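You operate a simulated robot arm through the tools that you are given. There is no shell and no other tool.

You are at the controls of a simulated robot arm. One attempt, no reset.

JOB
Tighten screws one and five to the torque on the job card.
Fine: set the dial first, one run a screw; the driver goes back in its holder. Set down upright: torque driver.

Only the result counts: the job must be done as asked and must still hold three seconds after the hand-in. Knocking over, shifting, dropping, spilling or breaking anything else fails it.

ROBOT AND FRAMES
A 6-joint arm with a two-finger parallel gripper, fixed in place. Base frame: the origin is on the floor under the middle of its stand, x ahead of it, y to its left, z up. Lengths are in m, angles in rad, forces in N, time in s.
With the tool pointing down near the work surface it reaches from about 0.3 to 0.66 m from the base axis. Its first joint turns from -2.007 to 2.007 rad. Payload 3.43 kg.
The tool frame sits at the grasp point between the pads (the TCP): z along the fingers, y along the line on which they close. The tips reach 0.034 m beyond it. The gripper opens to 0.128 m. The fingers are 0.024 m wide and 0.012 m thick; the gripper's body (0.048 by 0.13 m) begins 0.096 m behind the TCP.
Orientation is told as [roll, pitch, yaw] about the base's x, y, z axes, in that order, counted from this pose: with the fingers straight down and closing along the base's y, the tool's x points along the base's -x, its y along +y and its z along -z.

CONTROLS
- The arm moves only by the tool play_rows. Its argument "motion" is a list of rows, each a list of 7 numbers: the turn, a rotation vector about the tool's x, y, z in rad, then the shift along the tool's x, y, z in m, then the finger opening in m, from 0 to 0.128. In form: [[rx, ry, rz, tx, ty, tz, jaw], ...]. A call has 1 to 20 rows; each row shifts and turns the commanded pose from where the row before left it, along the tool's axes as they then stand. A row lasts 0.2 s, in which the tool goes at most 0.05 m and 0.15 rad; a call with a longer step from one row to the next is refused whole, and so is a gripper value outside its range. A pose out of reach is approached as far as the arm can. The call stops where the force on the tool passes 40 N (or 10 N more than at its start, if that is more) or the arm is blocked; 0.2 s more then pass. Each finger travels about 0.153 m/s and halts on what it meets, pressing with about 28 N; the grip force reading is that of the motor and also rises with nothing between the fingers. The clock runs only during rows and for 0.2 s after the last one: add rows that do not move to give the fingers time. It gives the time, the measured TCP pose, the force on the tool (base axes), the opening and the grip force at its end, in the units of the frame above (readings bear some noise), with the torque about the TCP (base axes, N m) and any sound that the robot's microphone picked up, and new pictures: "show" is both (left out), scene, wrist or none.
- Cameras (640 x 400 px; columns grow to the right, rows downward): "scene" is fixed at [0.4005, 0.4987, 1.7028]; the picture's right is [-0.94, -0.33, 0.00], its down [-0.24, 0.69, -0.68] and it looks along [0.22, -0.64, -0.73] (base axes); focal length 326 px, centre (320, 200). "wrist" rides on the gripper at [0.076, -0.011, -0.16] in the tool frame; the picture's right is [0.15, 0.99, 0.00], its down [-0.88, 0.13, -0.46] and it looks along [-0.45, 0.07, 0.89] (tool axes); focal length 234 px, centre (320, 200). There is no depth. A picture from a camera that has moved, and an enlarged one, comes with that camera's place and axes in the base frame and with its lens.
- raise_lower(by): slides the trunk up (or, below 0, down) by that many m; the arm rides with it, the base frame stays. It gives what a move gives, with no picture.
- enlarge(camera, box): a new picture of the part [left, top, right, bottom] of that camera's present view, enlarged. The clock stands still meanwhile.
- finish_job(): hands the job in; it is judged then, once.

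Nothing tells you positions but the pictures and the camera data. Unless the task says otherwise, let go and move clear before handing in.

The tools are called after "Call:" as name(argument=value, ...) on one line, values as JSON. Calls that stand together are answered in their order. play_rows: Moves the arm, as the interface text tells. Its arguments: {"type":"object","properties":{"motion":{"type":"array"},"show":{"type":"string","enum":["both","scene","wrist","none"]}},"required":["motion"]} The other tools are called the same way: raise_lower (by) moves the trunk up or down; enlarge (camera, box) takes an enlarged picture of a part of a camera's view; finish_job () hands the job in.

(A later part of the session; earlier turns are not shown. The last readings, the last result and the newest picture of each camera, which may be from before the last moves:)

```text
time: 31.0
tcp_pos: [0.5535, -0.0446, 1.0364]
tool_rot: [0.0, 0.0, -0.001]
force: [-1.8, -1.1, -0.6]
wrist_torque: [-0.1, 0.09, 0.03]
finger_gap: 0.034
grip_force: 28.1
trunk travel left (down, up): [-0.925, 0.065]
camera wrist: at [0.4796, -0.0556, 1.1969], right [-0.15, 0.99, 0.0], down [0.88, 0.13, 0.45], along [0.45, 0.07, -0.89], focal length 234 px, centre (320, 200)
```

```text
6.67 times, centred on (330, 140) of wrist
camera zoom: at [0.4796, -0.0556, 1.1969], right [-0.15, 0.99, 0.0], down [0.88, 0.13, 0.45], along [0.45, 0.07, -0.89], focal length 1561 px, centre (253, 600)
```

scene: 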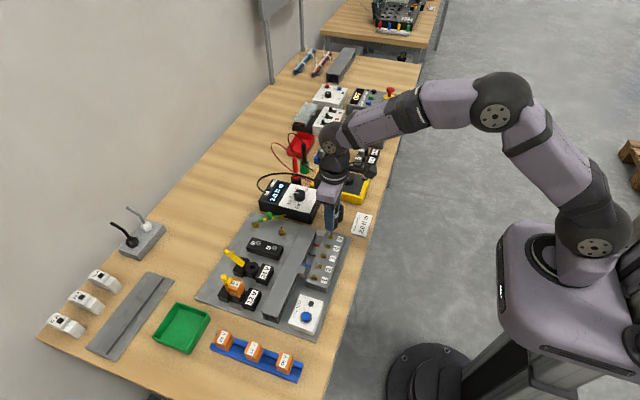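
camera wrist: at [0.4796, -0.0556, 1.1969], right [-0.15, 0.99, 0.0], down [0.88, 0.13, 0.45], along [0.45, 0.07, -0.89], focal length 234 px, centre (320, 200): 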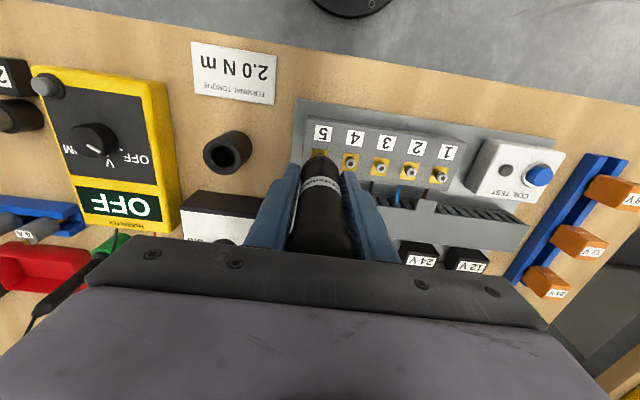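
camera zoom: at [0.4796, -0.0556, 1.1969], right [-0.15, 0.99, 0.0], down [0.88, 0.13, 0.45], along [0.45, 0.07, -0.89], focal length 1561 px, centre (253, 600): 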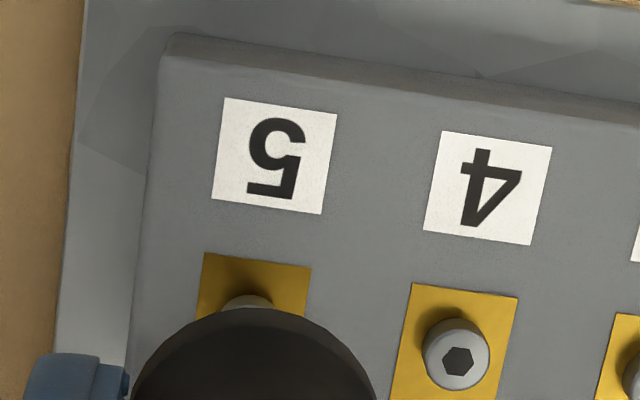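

First light contact (force changed by about 2.5 N), and the zoom shows the bit about 0.9 mm off toward the base side. I'll lift 1 mm, correct, and approach again.

Call:
play_rows(motion=[[0, 0, 0, 0, 0, -0.002, 0.02], [0, 0, 0, -0.001, -0.0003, 0, 0.02], [0, 0, 0, 0, 0, 0, 0.02], [0, 0, 0, 0, 0, 0.001, 0.02]], show="scene")

Call:
enlarge(camera="scene", box=[325, 220, 345, 240])

Call:
enlarge(camera="scene", box=[255, 160, 335, 220])

```text
time: 32.0
tcp_pos: [0.5553, -0.0444, 1.0371]
tool_rot: [0.0, 0.0, -0.002]
force: [-0.6, 0.1, -3.7]
wrist_torque: [-0.01, 0.04, 0.01]
finger_gap: 0.0344
grip_force: 28.4
trunk travel left (down, up): [-0.925, 0.065]
```

scene: 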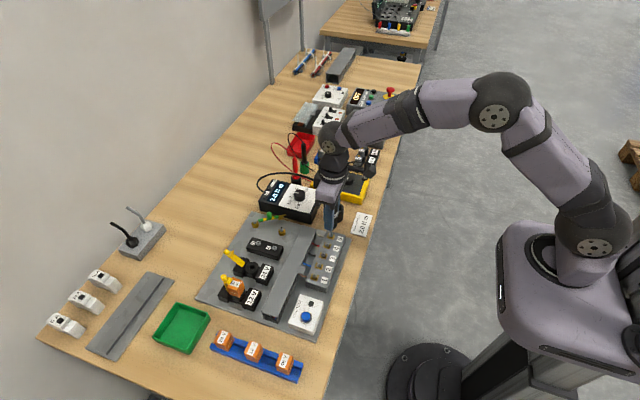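

```text
16.00 times, centred on (335, 230) of scene
camera zoom: at [0.4005, 0.4987, 1.7028], right [-0.94, -0.33, 0.0], down [-0.24, 0.69, -0.68], along [0.22, -0.64, -0.73], focal length 5214 px, centre (80, -280)
```

zoom: 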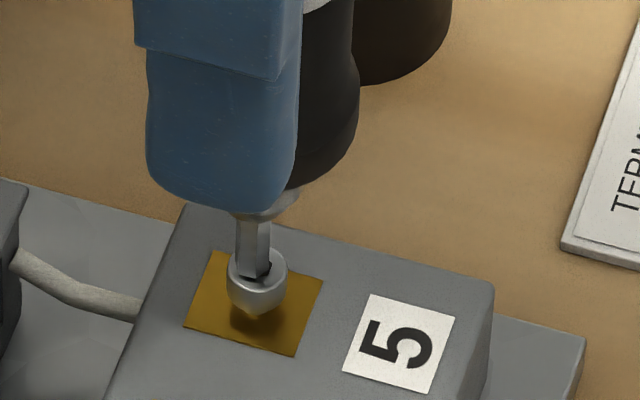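

```text
6.67 times, centred on (295, 190) of scene
camera zoom: at [0.4005, 0.4987, 1.7028], right [-0.94, -0.33, 0.0], down [-0.24, 0.69, -0.68], along [0.22, -0.64, -0.73], focal length 2173 px, centre (487, 267)
```

zoom: 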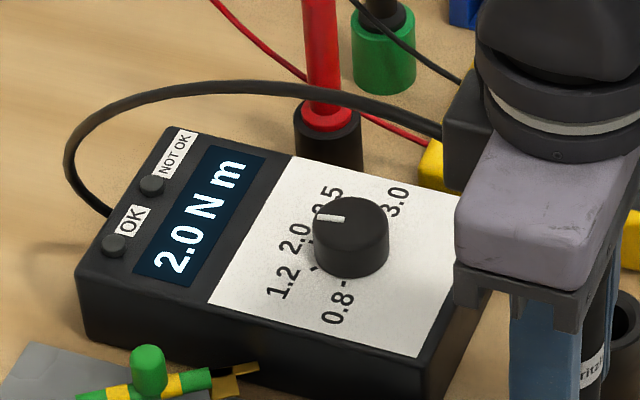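

Call:
play_rows(motion=[[0, 0, 0, 0.0006, 0, 0, 0.02], [0, 0, 0, 0, 0, 0, 0.02], [0, 0, 0, 0, 0, 0, 0.02]], show="scene")

Call:
enlarge(camera="scene", box=[325, 220, 345, 240])

```text
time: 32.8
tcp_pos: [0.5539, -0.0446, 1.0363]
tool_rot: [0.001, 0.002, -0.001]
force: [-0.7, 0.4, -3.3]
wrist_torque: [0.02, -0.01, 0.0]
finger_gap: 0.0343
grip_force: 27.4
trunk travel left (down, up): [-0.925, 0.065]
```

scene: 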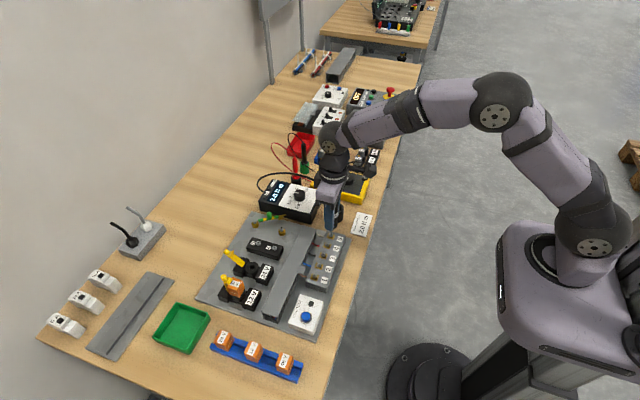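

```text
16.00 times, centred on (335, 230) of scene
camera zoom: at [0.4005, 0.4987, 1.7028], right [-0.94, -0.33, 0.0], down [-0.24, 0.69, -0.68], along [0.22, -0.64, -0.73], focal length 5214 px, centre (80, -280)
```

zoom: 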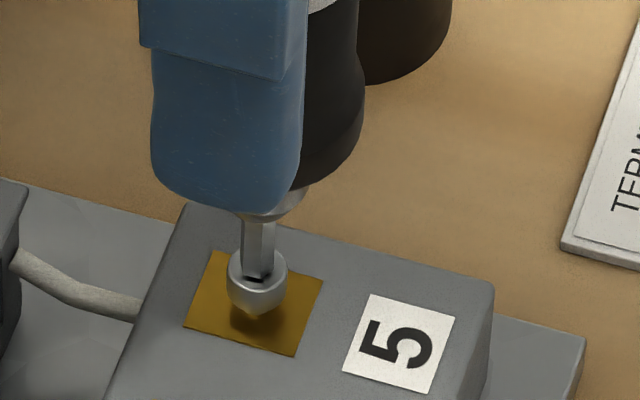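

Now the bit is centred over the socket. I'll press down gently.

Call:
play_rows(motion=[[0, 0, 0, 0, 0, 0.001, 0.02], [0, 0, 0, 0, 0, 0.001, 0.02]], show="scene")

Call:
enlarge(camera="scene", box=[325, 220, 345, 240])

Call:
enlarge(camera="scene", box=[255, 160, 335, 220])

```text
time: 33.4
tcp_pos: [0.5547, -0.0452, 1.0366]
tool_rot: [0.0, -0.001, 0.0]
force: [-1.8, 0.1, 3.2]
wrist_torque: [-0.05, 0.04, 0.0]
finger_gap: 0.0341
grip_force: 28.3
trunk travel left (down, up): [-0.925, 0.065]
```

scene: 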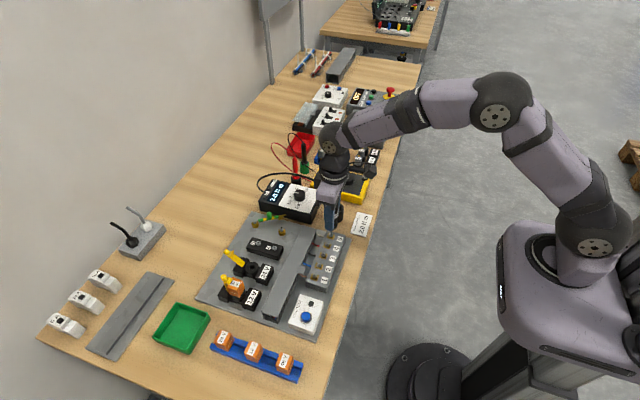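

```text
16.00 times, centred on (335, 230) of scene
camera zoom: at [0.4005, 0.4987, 1.7028], right [-0.94, -0.33, 0.0], down [-0.24, 0.69, -0.68], along [0.22, -0.64, -0.73], focal length 5214 px, centre (80, -280)
```

zoom: 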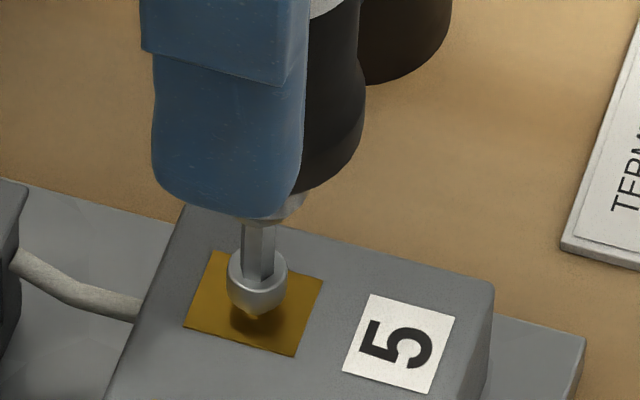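

```text
6.67 times, centred on (295, 190) of scene
camera zoom: at [0.4005, 0.4987, 1.7028], right [-0.94, -0.33, 0.0], down [-0.24, 0.69, -0.68], along [0.22, -0.64, -0.73], focal length 2173 px, centre (487, 267)
```

zoom: 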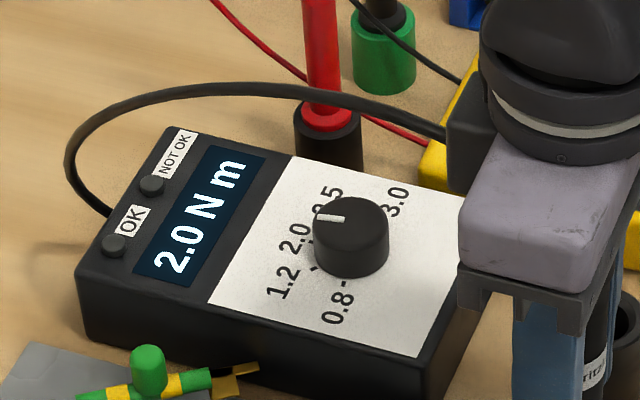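

Contact is made with about 6 N and no run has started yet. I'll press a little harder and hold, listening for the driver.

Call:
play_rows(motion=[[0, 0, 0, 0, 0, 0.001, 0.02], [0, 0, 0, 0, 0, 0.0005, 0.02], [0, 0, 0, 0, 0, 0, 0.02], [0, 0, 0, 0, 0, 0, 0.02]], show="scene")

Call:
enlarge(camera="scene", box=[255, 160, 335, 220])

Call:
enlarge(camera="scene", box=[325, 220, 345, 240])

```text
time: 34.4
tcp_pos: [0.5544, -0.0433, 1.0322]
tool_rot: [0.001, 0.003, -0.002]
force: [1.2, -0.3, 0.2]
wrist_torque: [-0.25, -0.36, 0.0]
finger_gap: 0.0343
grip_force: 28.1
trunk travel left (down, up): [-0.925, 0.065]
```

scene: 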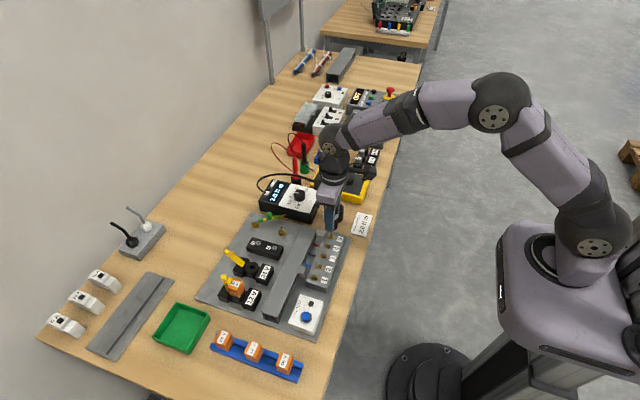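

```text
6.67 times, centred on (295, 190) of scene
camera zoom: at [0.4005, 0.4987, 1.7028], right [-0.94, -0.33, 0.0], down [-0.24, 0.69, -0.68], along [0.22, -0.64, -0.73], focal length 2173 px, centre (487, 267)
```

zoom: 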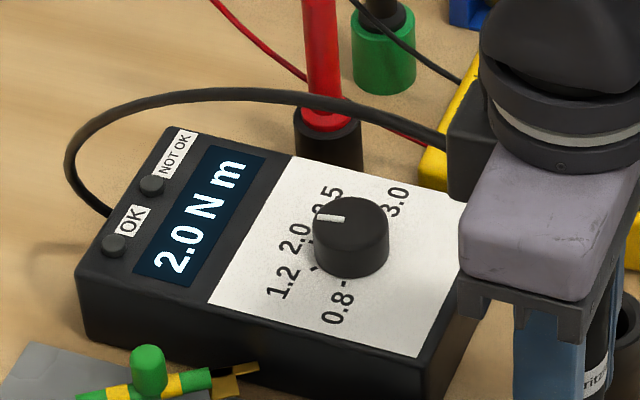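

```text
16.00 times, centred on (335, 230) of scene
camera zoom: at [0.4005, 0.4987, 1.7028], right [-0.94, -0.33, 0.0], down [-0.24, 0.69, -0.68], along [0.22, -0.64, -0.73], focal length 5214 px, centre (80, -280)
```

zoom: 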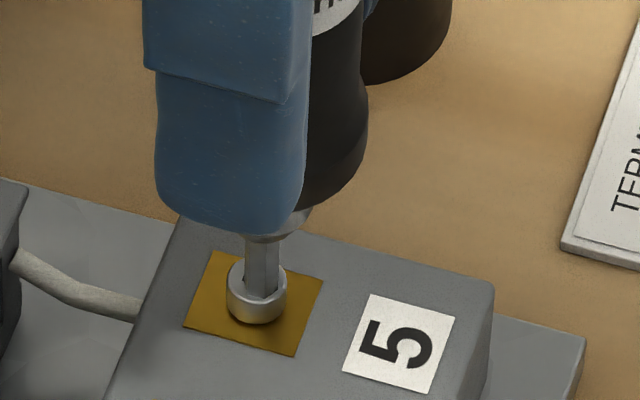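

The screw has sunk about 4 mm and the run appears to be under way, with neither lamp lit yet. I'll keep pressing lightly so the bit follows the screw until the controller gives a result.

Call:
play_rows(motion=[[0, 0, 0, 0, 0, 0.001, 0.02], [0, 0, 0, 0, 0, 0.001, 0.02], [0, 0, 0, 0, 0, 0, 0.02], [0, 0, 0, 0, 0, 0, 0.02]], show="scene")

Call:
enlarge(camera="scene", box=[255, 160, 335, 220])

Call:
enlarge(camera="scene", box=[325, 220, 345, 240])

```text
time: 35.4
tcp_pos: [0.554, -0.0437, 1.0332]
tool_rot: [-0.001, 0.002, 0.001]
force: [-3.3, 1.3, -2.6]
wrist_torque: [-0.08, -0.16, 0.0]
finger_gap: 0.0341
grip_force: 28.4
trunk travel left (down, up): [-0.925, 0.065]
```

scene: 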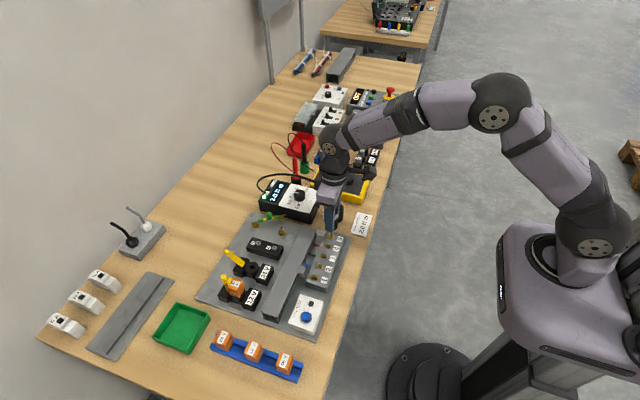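

```text
6.67 times, centred on (295, 190) of scene
camera zoom: at [0.4005, 0.4987, 1.7028], right [-0.94, -0.33, 0.0], down [-0.24, 0.69, -0.68], along [0.22, -0.64, -0.73], focal length 2173 px, centre (487, 267)
```

zoom: 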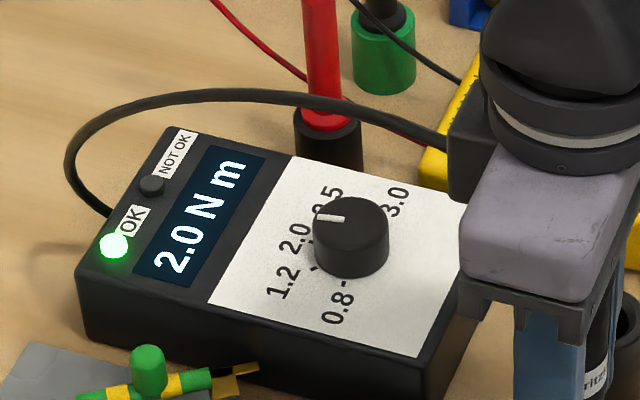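

```text
16.00 times, centred on (335, 230) of scene
camera zoom: at [0.4005, 0.4987, 1.7028], right [-0.94, -0.33, 0.0], down [-0.24, 0.69, -0.68], along [0.22, -0.64, -0.73], focal length 5214 px, centre (80, -280)
```

zoom: 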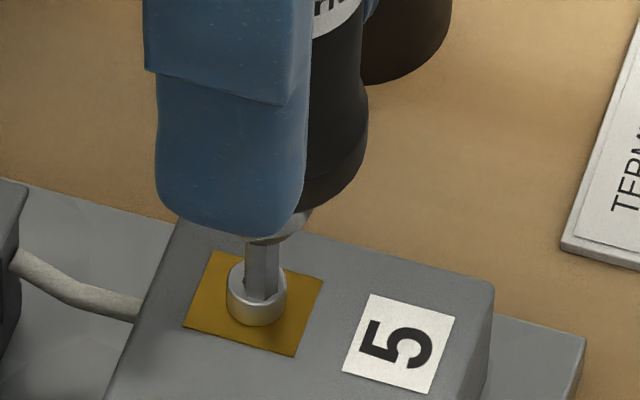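

The green OK lamp is lit, so screw 5 is done. I'll lift straight off and move to screw 1, 0.14 m along +y.

Call:
play_rows(motion=[[0, 0, 0, 0, 0, -0.0085, 0.02], [0, 0, 0, 0, 0, -0.015, 0.02], [0, 0, 0, 0, 0, -0.015, 0.02], [0, 0, 0, 0, 0.035, 0, 0.02], [0, 0, 0, 0, 0.035, 0, 0.02], [0, 0, 0, 0, 0.035, 0, 0.02], [0, 0, 0, 0, 0.035, 0, 0.02], [0, 0, 0, 0, 0, 0, 0.02], [0, 0, 0, 0, 0, 0, 0.02], [0, 0, 0, 0, 0, 0, 0.02]], show="both")

Call:
enlarge(camera="wrist", box=[280, 100, 360, 160])

Call:
enlarge(camera="scene", box=[295, 250, 335, 290])

Call:
enlarge(camera="scene", box=[255, 160, 335, 220])

```text
time: 37.6
tcp_pos: [0.5548, 0.0947, 1.071]
tool_rot: [0.0, 0.0, -0.002]
force: [0.0, -0.5, -3.4]
wrist_torque: [0.01, 0.0, 0.0]
finger_gap: 0.0341
grip_force: 27.8
trunk travel left (down, up): [-0.925, 0.065]
camera wrist: at [0.4798, 0.0841, 1.2317], right [-0.15, 0.99, 0.0], down [0.88, 0.13, 0.45], along [0.45, 0.07, -0.89], focal length 234 px, centre (320, 200)
```

scene: 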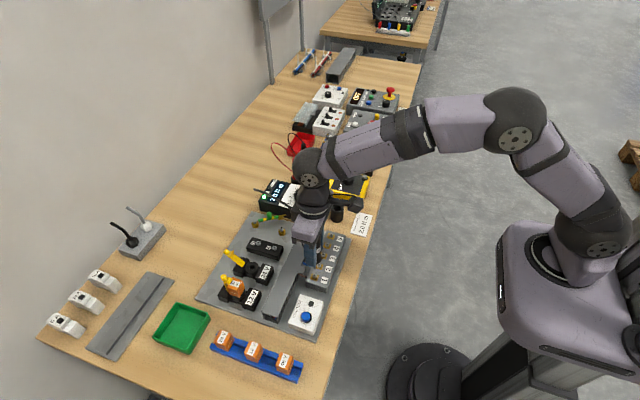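
wrist: 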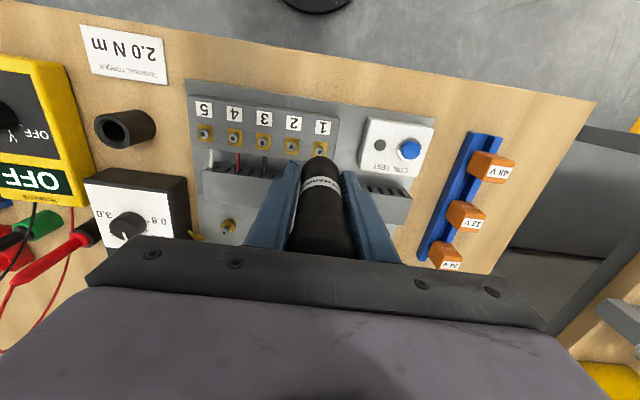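

```text
6.67 times, centred on (320, 130) of wrist
camera zoom: at [0.4798, 0.0841, 1.2317], right [-0.15, 0.99, 0.0], down [0.88, 0.13, 0.45], along [0.45, 0.07, -0.89], focal length 1561 px, centre (320, 667)
```

zoom: 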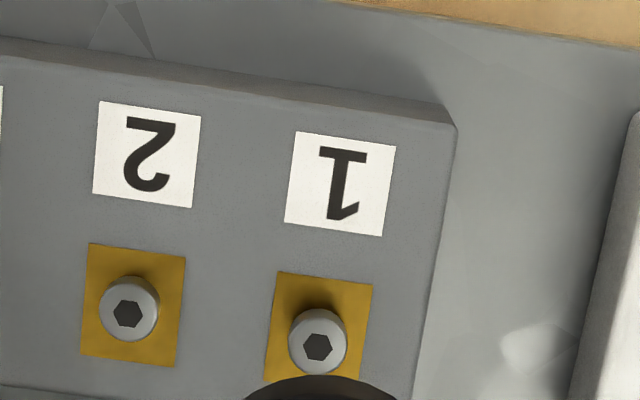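

```text
10.00 times, centred on (315, 270) of scene
camera zoom: at [0.4005, 0.4987, 1.7028], right [-0.94, -0.33, 0.0], down [-0.24, 0.69, -0.68], along [0.22, -0.64, -0.73], focal length 3259 px, centre (370, -500)
```

zoom: 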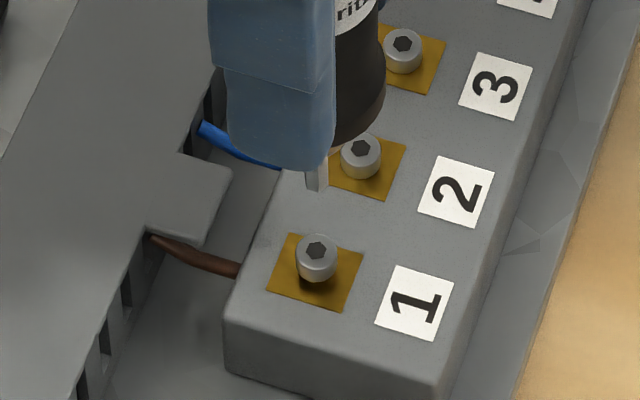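

```text
6.67 times, centred on (295, 190) of scene
camera zoom: at [0.4005, 0.4987, 1.7028], right [-0.94, -0.33, 0.0], down [-0.24, 0.69, -0.68], along [0.22, -0.64, -0.73], focal length 2173 px, centre (487, 267)
```

zoom: 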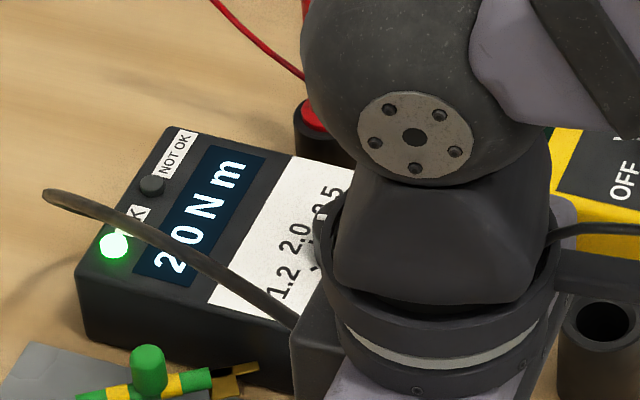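

The OK lamp is still lit for screw 5, and the driver is now aligned over screw 1 in both views. I'll lower to about 8 mm above it and check again.

Call:
play_rows(motion=[[0, 0, 0, 0, 0, 0.01, 0.02], [0, 0, 0, 0, 0, 0.01, 0.02], [0, 0, 0, 0, 0, 0.0055, 0.02], [0, 0, 0, 0, 0, 0, 0.02], [0, 0, 0, 0, 0, 0, 0.02]], show="both")

Call:
enlarge(camera="wrist", box=[280, 100, 360, 160])

Call:
enlarge(camera="scene", box=[305, 260, 325, 280])

```text
time: 38.8
tcp_pos: [0.554, 0.0956, 1.0461]
tool_rot: [-0.002, 0.003, 0.001]
force: [-0.6, 0.3, -3.1]
wrist_torque: [0.02, -0.03, 0.0]
finger_gap: 0.0344
grip_force: 28.1
trunk travel left (down, up): [-0.925, 0.065]
camera wrist: at [0.4798, 0.0849, 1.2059], right [-0.15, 0.99, 0.0], down [0.88, 0.13, 0.45], along [0.45, 0.07, -0.89], focal length 234 px, centre (320, 200)
```

scene: 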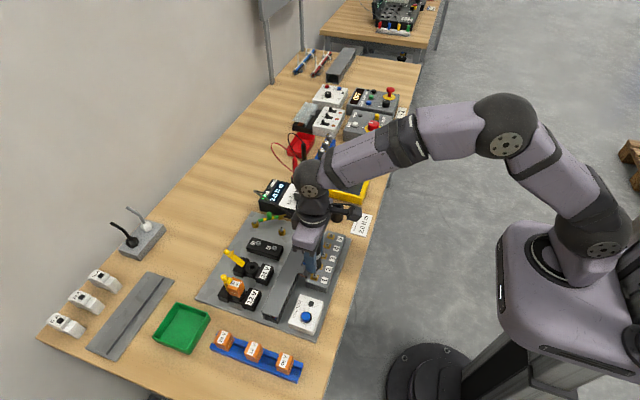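
wrist: 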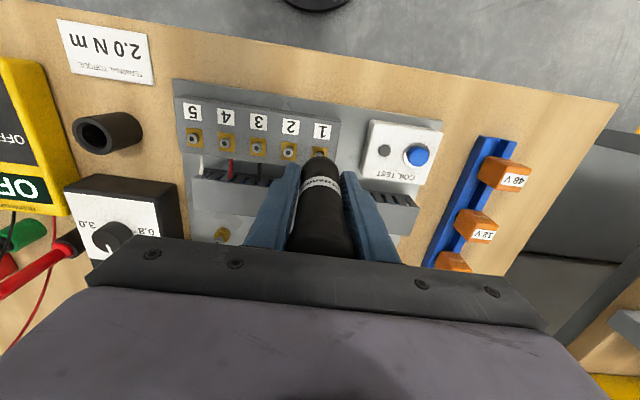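

```text
6.67 times, centred on (320, 130) of wrist
camera zoom: at [0.4798, 0.0849, 1.2059], right [-0.15, 0.99, 0.0], down [0.88, 0.13, 0.45], along [0.45, 0.07, -0.89], focal length 1561 px, centre (320, 667)
```

zoom: 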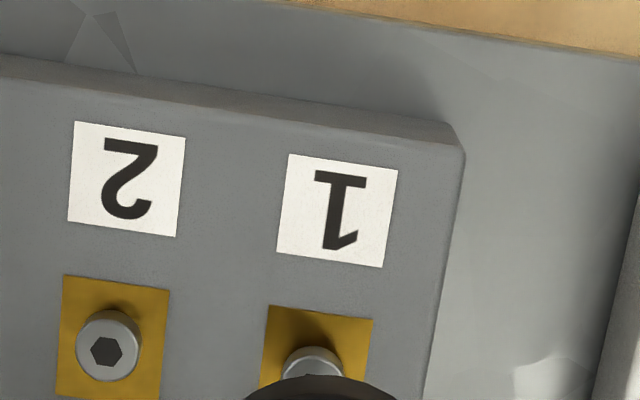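

```text
16.00 times, centred on (315, 270) of scene
camera zoom: at [0.4005, 0.4987, 1.7028], right [-0.94, -0.33, 0.0], down [-0.24, 0.69, -0.68], along [0.22, -0.64, -0.73], focal length 5214 px, centre (400, -920)
```

zoom: 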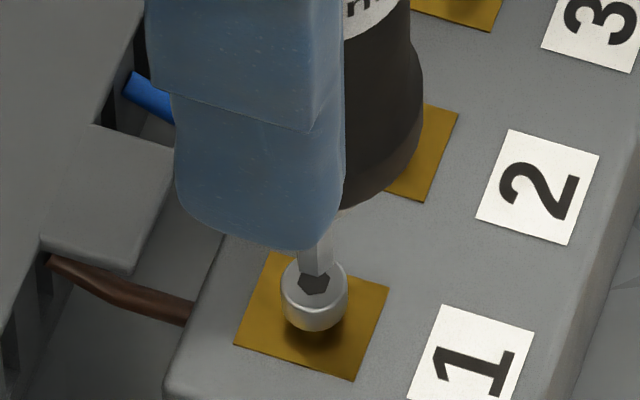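

The tip is about 2–3 mm above screw 1's socket and less than 1 mm off. I'll make the fine correction (about 0.8 mm in both axes) and check.

Call:
play_rows(motion=[[0, 0, 0, -0.0007, -0.0009, 0, 0.02], [0, 0, 0, 0, 0, 0.001, 0.02], [0, 0, 0, 0, 0, 0, 0.02], [0, 0, 0, 0, 0, 0, 0.02]], show="both")

Call:
enlarge(camera="wrist", box=[280, 100, 360, 160])

Call:
enlarge(camera="scene", box=[305, 260, 325, 280])

```text
time: 39.8
tcp_pos: [0.5537, 0.095, 1.0433]
tool_rot: [-0.002, 0.002, 0.001]
force: [-0.2, -0.4, -2.8]
wrist_torque: [0.02, 0.07, -0.01]
finger_gap: 0.0342
grip_force: 28.6
trunk travel left (down, up): [-0.925, 0.065]
camera wrist: at [0.4811, 0.084, 1.2048], right [-0.15, 0.99, 0.0], down [0.88, 0.13, 0.45], along [0.45, 0.07, -0.89], focal length 234 px, centre (320, 200)
```

scene: 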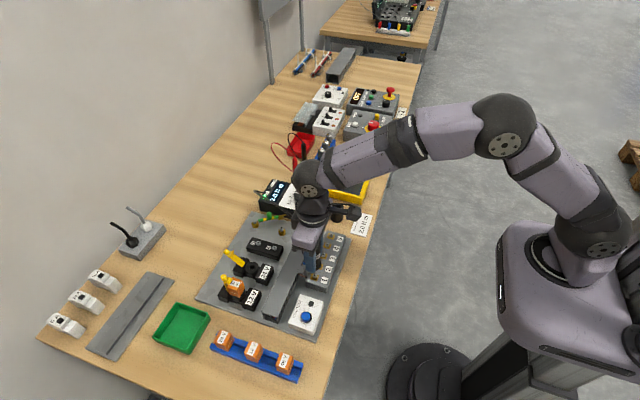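
wrist: 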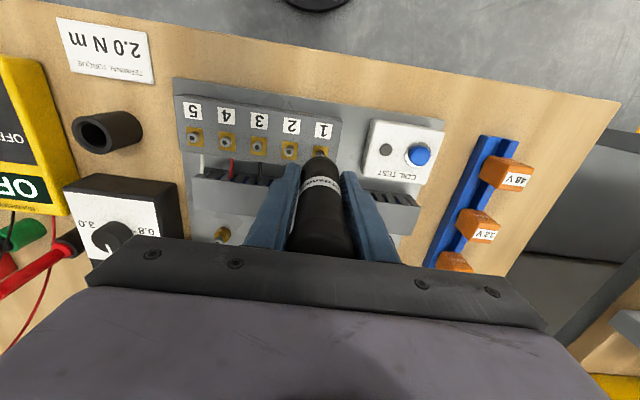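

```text
6.67 times, centred on (320, 130) of wrist
camera zoom: at [0.4811, 0.084, 1.2048], right [-0.15, 0.99, 0.0], down [0.88, 0.13, 0.45], along [0.45, 0.07, -0.89], focal length 1561 px, centre (320, 667)
```

zoom: 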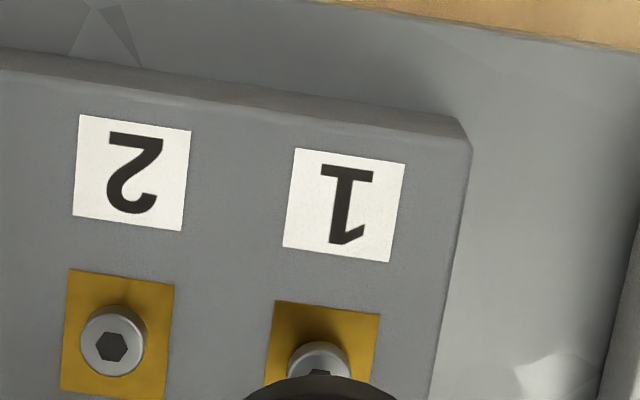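

```text
16.00 times, centred on (315, 270) of scene
camera zoom: at [0.4005, 0.4987, 1.7028], right [-0.94, -0.33, 0.0], down [-0.24, 0.69, -0.68], along [0.22, -0.64, -0.73], focal length 5214 px, centre (400, -920)
```

zoom: 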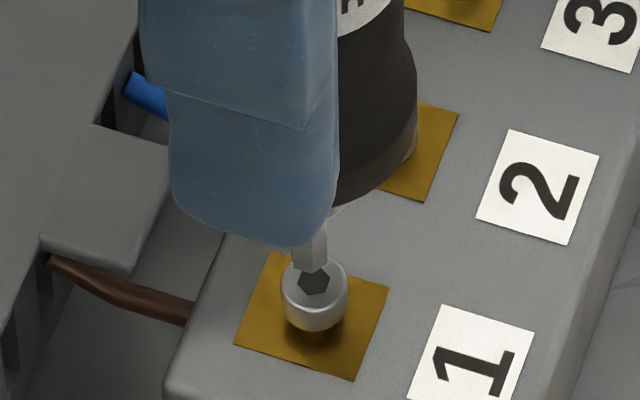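

Call:
play_rows(motion=[[0, 0, 0, 0.0005, 0, 0, 0.02], [0, 0, 0, 0, 0, 0.002, 0.02], [0, 0, 0, 0, 0, 0, 0.02], [0, 0, 0, 0, 0, 0, 0.02]], show="both")

Call:
enlarge(camera="wrist", box=[280, 100, 360, 160])

Call:
enlarge(camera="scene", box=[305, 260, 325, 280])

```text
time: 40.8
tcp_pos: [0.5553, 0.0938, 1.0429]
tool_rot: [0.001, 0.003, 0.0]
force: [-0.1, -0.1, -3.1]
wrist_torque: [0.04, 0.0, -0.02]
finger_gap: 0.0346
grip_force: 28.0
trunk travel left (down, up): [-0.925, 0.065]
camera wrist: at [0.4811, 0.0838, 1.2028], right [-0.15, 0.99, 0.0], down [0.88, 0.13, 0.45], along [0.45, 0.07, -0.89], focal length 234 px, centre (320, 200)
```

scene: 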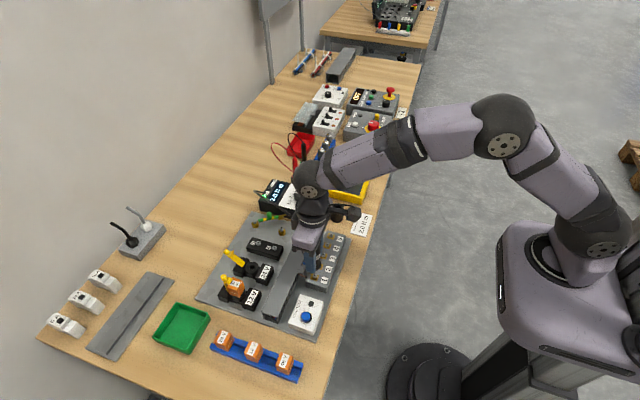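
wrist: 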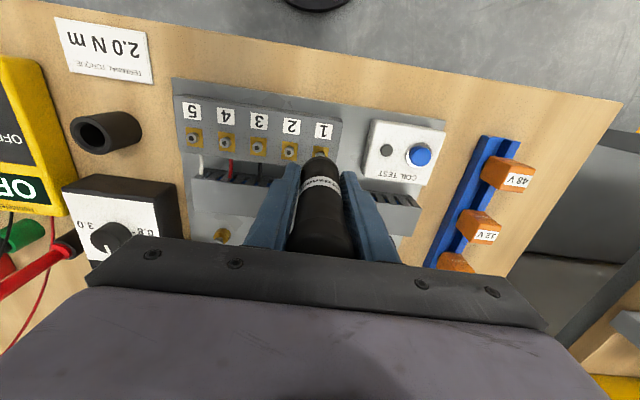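

```text
6.67 times, centred on (320, 130) of wrist
camera zoom: at [0.4811, 0.0838, 1.2028], right [-0.15, 0.99, 0.0], down [0.88, 0.13, 0.45], along [0.45, 0.07, -0.89], focal length 1561 px, centre (320, 667)
```

zoom: 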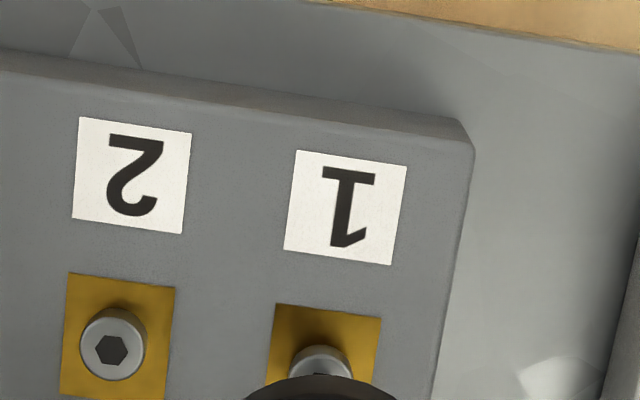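

```text
16.00 times, centred on (315, 270) of scene
camera zoom: at [0.4005, 0.4987, 1.7028], right [-0.94, -0.33, 0.0], down [-0.24, 0.69, -0.68], along [0.22, -0.64, -0.73], focal length 5214 px, centre (400, -920)
```

zoom: 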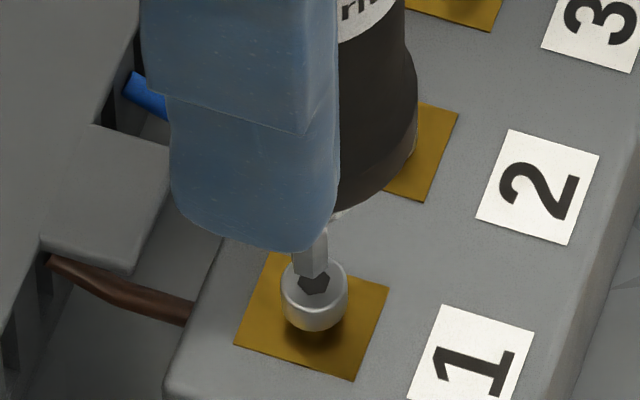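

Call:
play_rows(motion=[[0, 0, 0, 0.0006, 0.0003, 0, 0.02], [0, 0, 0, 0, 0, 0.002, 0.02], [0, 0, 0, 0, 0, 0, 0.02], [0, 0, 0, 0, 0, 0, 0.02]], show="both")

Call:
enlarge(camera="wrist", box=[280, 100, 360, 160])

Call:
enlarge(camera="scene", box=[305, 260, 325, 280])

```text
time: 41.8
tcp_pos: [0.5547, 0.0947, 1.0407]
tool_rot: [0.0, 0.002, 0.0]
force: [0.4, 0.1, -3.2]
wrist_torque: [-0.03, 0.0, 0.0]
finger_gap: 0.0342
grip_force: 28.0
trunk travel left (down, up): [-0.925, 0.065]
camera wrist: at [0.4804, 0.0837, 1.2009], right [-0.15, 0.99, 0.0], down [0.88, 0.13, 0.45], along [0.45, 0.07, -0.89], focal length 234 px, centre (320, 200)
```

scene: 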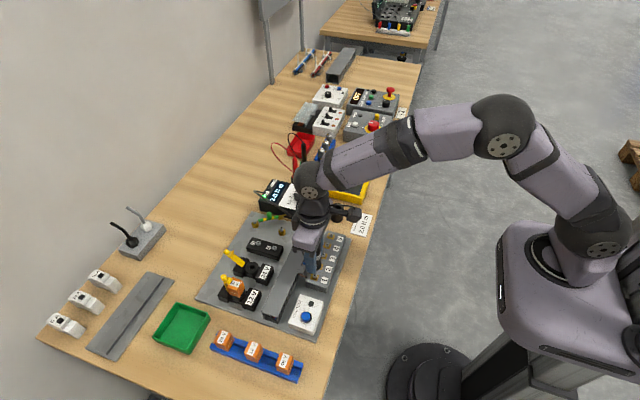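
wrist: 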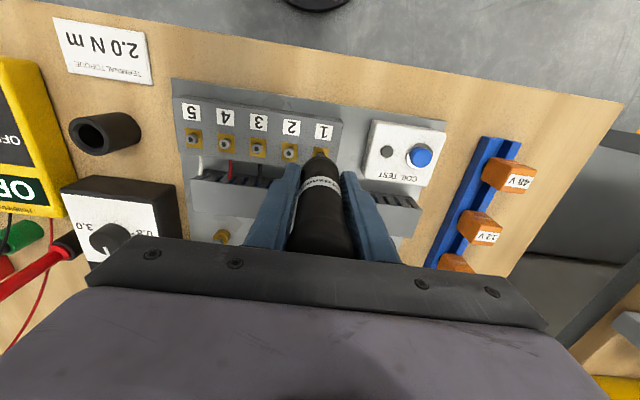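

```text
6.67 times, centred on (320, 130) of wrist
camera zoom: at [0.4804, 0.0837, 1.2009], right [-0.15, 0.99, 0.0], down [0.88, 0.13, 0.45], along [0.45, 0.07, -0.89], focal length 1561 px, centre (320, 667)
```

zoom: 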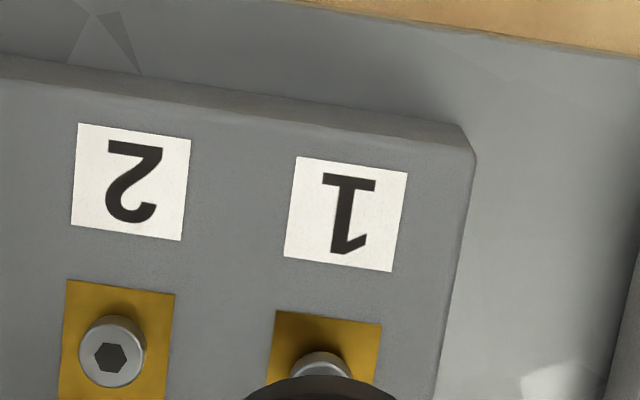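

```text
16.00 times, centred on (315, 270) of scene
camera zoom: at [0.4005, 0.4987, 1.7028], right [-0.94, -0.33, 0.0], down [-0.24, 0.69, -0.68], along [0.22, -0.64, -0.73], focal length 5214 px, centre (400, -920)
```

zoom: 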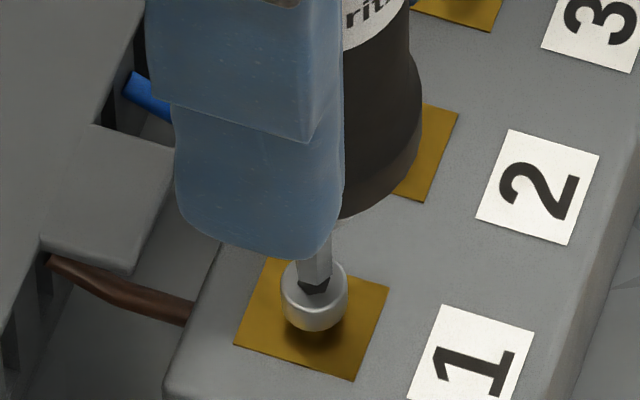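

Call:
play_rows(motion=[[0, 0, 0, 0, 0.0005, 0.001, 0.02], [0, 0, 0, 0, 0, 0.001, 0.02], [0, 0, 0, 0, 0, 0, 0.02], [0, 0, 0, 0, 0, 0, 0.02]], show="both")

Call:
enlarge(camera="wrist", box=[280, 100, 360, 160])

Call:
enlarge(camera="scene", box=[305, 260, 325, 280])

```text
time: 42.8
tcp_pos: [0.555, 0.095, 1.037]
tool_rot: [0.0, 0.002, 0.0]
force: [-0.8, -0.2, -3.3]
wrist_torque: [0.02, 0.0, -0.03]
finger_gap: 0.0342
grip_force: 27.6
trunk travel left (down, up): [-0.925, 0.065]
camera wrist: at [0.4807, 0.0847, 1.1982], right [-0.15, 0.99, 0.0], down [0.88, 0.13, 0.45], along [0.45, 0.07, -0.89], focal length 234 px, centre (320, 200)
```

scene: 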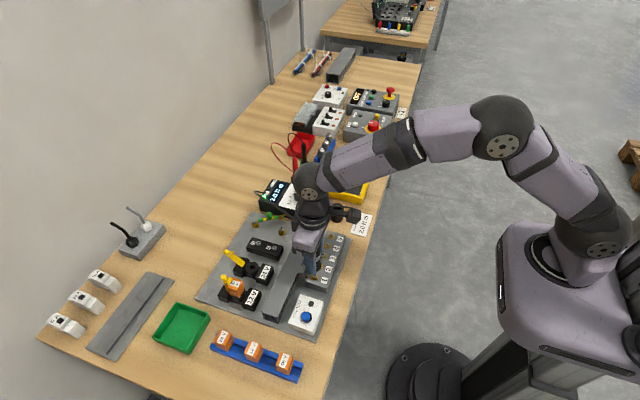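
wrist: 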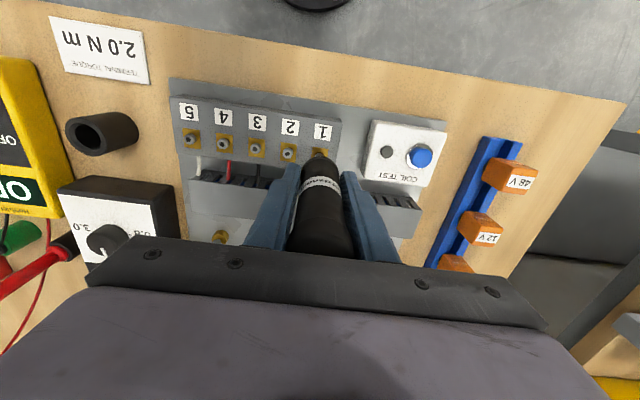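

```text
6.67 times, centred on (320, 130) of wrist
camera zoom: at [0.4807, 0.0847, 1.1982], right [-0.15, 0.99, 0.0], down [0.88, 0.13, 0.45], along [0.45, 0.07, -0.89], focal length 1561 px, centre (320, 667)
```

zoom: 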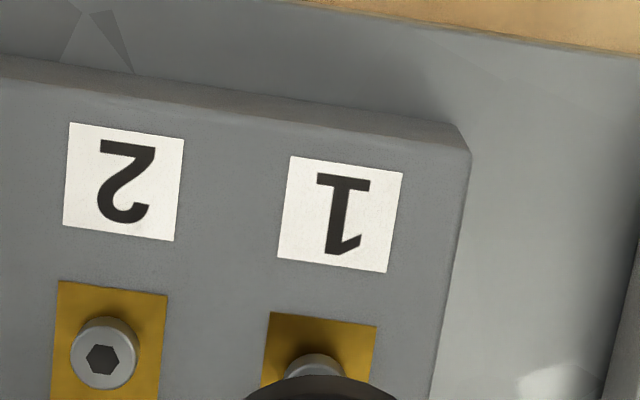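

```text
16.00 times, centred on (315, 270) of scene
camera zoom: at [0.4005, 0.4987, 1.7028], right [-0.94, -0.33, 0.0], down [-0.24, 0.69, -0.68], along [0.22, -0.64, -0.73], focal length 5214 px, centre (400, -920)
```

zoom: 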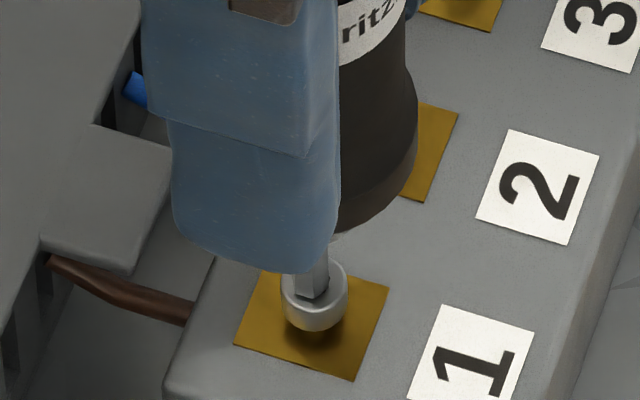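

The bit is seated in the mouth of screw 1's socket, within about 0.4 mm. I'll press in 1 mm steps and keep following the screw as it goes down.

Call:
play_rows(motion=[[0, 0, 0, 0.0004, 0, 0.001, 0.02], [0, 0, 0, 0, 0, 0.001, 0.02], [0, 0, 0, 0, 0, 0.001, 0.02], [0, 0, 0, 0, 0, 0, 0.02]], show="scene")

Call:
enlarge(camera="scene", box=[305, 260, 325, 280])

Call:
enlarge(camera="scene", box=[255, 170, 295, 220])

```text
time: 43.8
tcp_pos: [0.5531, 0.0954, 1.0364]
tool_rot: [-0.001, -0.003, 0.0]
force: [-1.8, 0.3, 2.2]
wrist_torque: [0.05, 0.13, 0.0]
finger_gap: 0.0343
grip_force: 27.6
trunk travel left (down, up): [-0.925, 0.065]
```

scene: 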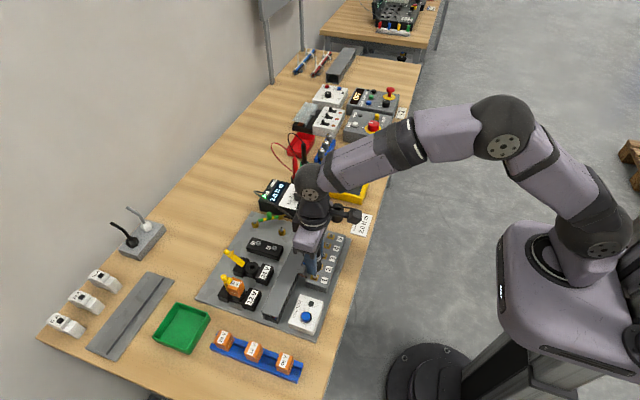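

```text
16.00 times, centred on (315, 270) of scene
camera zoom: at [0.4005, 0.4987, 1.7028], right [-0.94, -0.33, 0.0], down [-0.24, 0.69, -0.68], along [0.22, -0.64, -0.73], focal length 5214 px, centre (400, -920)
```

zoom: 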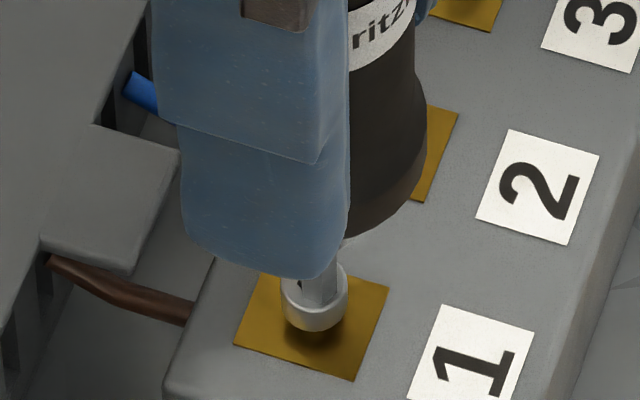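

```text
8.00 times, centred on (275, 195) of scene
camera zoom: at [0.4005, 0.4987, 1.7028], right [-0.94, -0.33, 0.0], down [-0.24, 0.69, -0.68], along [0.22, -0.64, -0.73], focal length 2607 px, centre (680, 240)
```

zoom: 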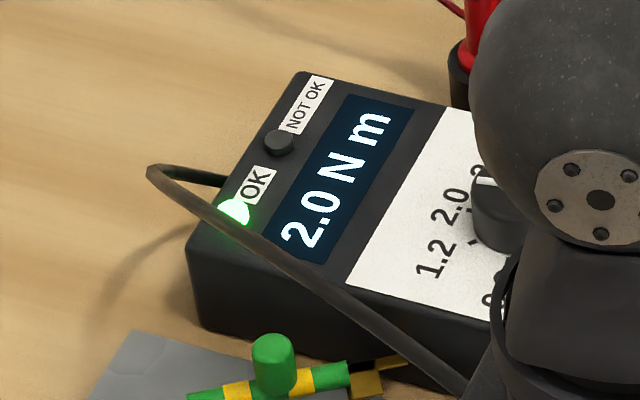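

There's about 5 N of contact, but the tip has drifted about 1 mm toward the base. As before, I'll lift 2 mm, re-centre and check before pressing again.

Call:
play_rows(motion=[[0, 0, 0, 0, 0, -0.003, 0.02], [0, 0, 0, -0.0006, 0, 0, 0.02], [0, 0, 0, 0, 0, 0, 0.02], [0, 0, 0, 0, 0, 0, 0.02]], show="both")

Call:
enlarge(camera="scene", box=[305, 260, 325, 280])

Call:
enlarge(camera="wrist", box=[280, 100, 360, 160])

```text
time: 44.8
tcp_pos: [0.5552, 0.0946, 1.0394]
tool_rot: [-0.001, 0.001, -0.001]
force: [0.0, 0.6, -2.5]
wrist_torque: [-0.01, 0.05, 0.0]
finger_gap: 0.0343
grip_force: 28.2
trunk travel left (down, up): [-0.925, 0.065]
camera wrist: at [0.4807, 0.0842, 1.1992], right [-0.15, 0.99, 0.0], down [0.88, 0.13, 0.45], along [0.45, 0.07, -0.89], focal length 234 px, centre (320, 200)
```

scene: 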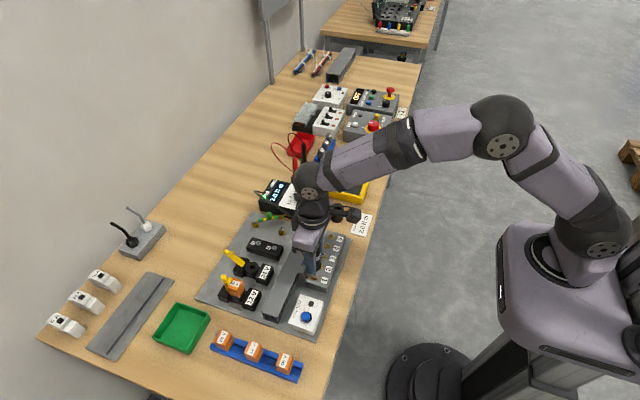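
wrist: 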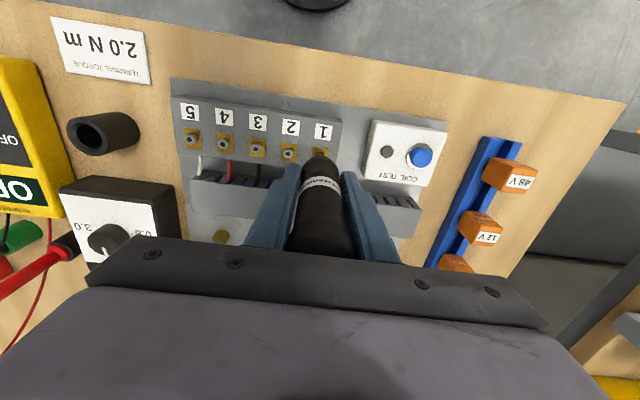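

```text
16.00 times, centred on (315, 270) of scene
camera zoom: at [0.4005, 0.4987, 1.7028], right [-0.94, -0.33, 0.0], down [-0.24, 0.69, -0.68], along [0.22, -0.64, -0.73], focal length 5214 px, centre (400, -920)
```

zoom: 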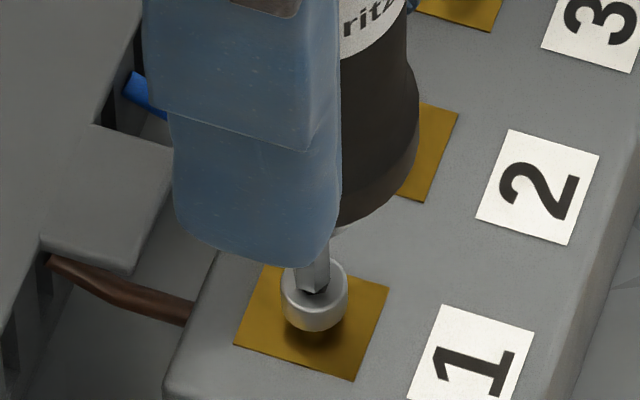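

```text
6.67 times, centred on (320, 130) of wrist
camera zoom: at [0.4807, 0.0842, 1.1992], right [-0.15, 0.99, 0.0], down [0.88, 0.13, 0.45], along [0.45, 0.07, -0.89], focal length 1561 px, centre (320, 667)
```

zoom: 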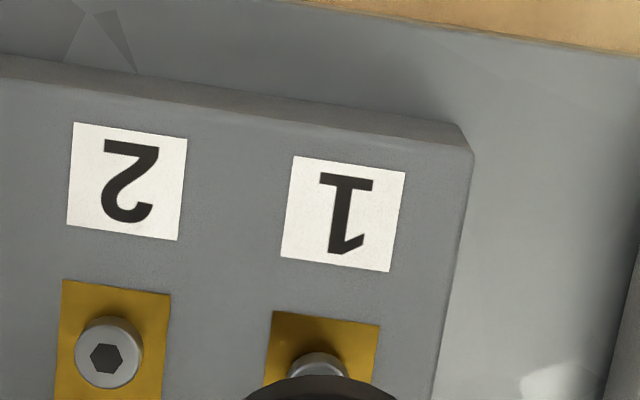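

Centred again in both views. Now I press in one continuous stroke and follow the screw.

Call:
play_rows(motion=[[0, 0, 0, 0, 0, 0.0015, 0.02], [0, 0, 0, 0, 0, 0.0015, 0.02], [0, 0, 0, 0, 0, 0.001, 0.02], [0, 0, 0, 0, 0, 0.0005, 0.02], [0, 0, 0, 0, 0, 0.0005, 0.02], [0, 0, 0, 0, 0, 0.0005, 0.02]], show="scene")

Call:
enlarge(camera="scene", box=[305, 260, 325, 280])

Call:
enlarge(camera="scene", box=[255, 170, 295, 220])

```text
time: 46.2
tcp_pos: [0.5541, 0.0945, 1.0335]
tool_rot: [0.0, -0.002, -0.001]
force: [2.6, -2.0, 10.0]
wrist_torque: [-0.14, -0.25, -0.05]
finger_gap: 0.0341
grip_force: 27.7
trunk travel left (down, up): [-0.925, 0.065]
```

scene: 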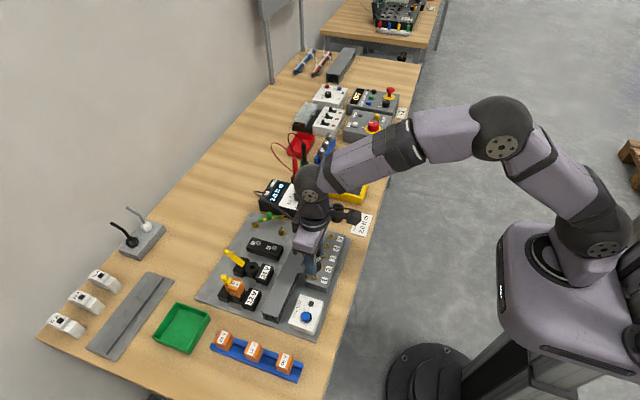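

```text
16.00 times, centred on (315, 270) of scene
camera zoom: at [0.4005, 0.4987, 1.7028], right [-0.94, -0.33, 0.0], down [-0.24, 0.69, -0.68], along [0.22, -0.64, -0.73], focal length 5214 px, centre (400, -920)
```

zoom: 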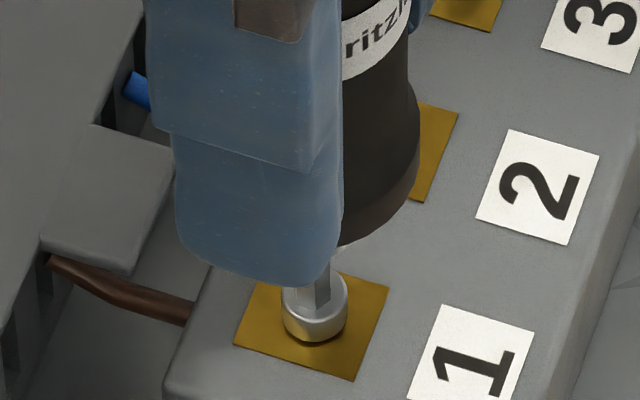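

```text
8.00 times, centred on (275, 195) of scene
camera zoom: at [0.4005, 0.4987, 1.7028], right [-0.94, -0.33, 0.0], down [-0.24, 0.69, -0.68], along [0.22, -0.64, -0.73], focal length 2607 px, centre (680, 240)
```

zoom: 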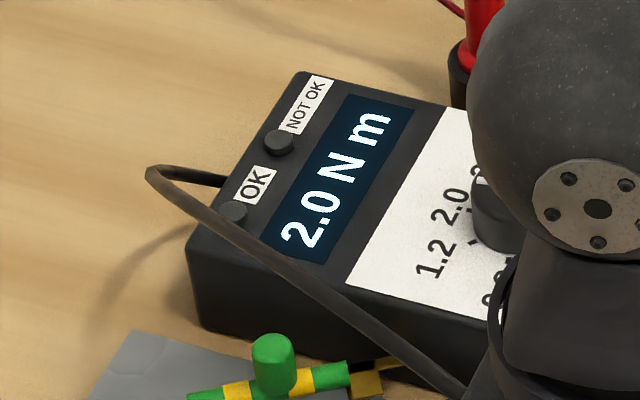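

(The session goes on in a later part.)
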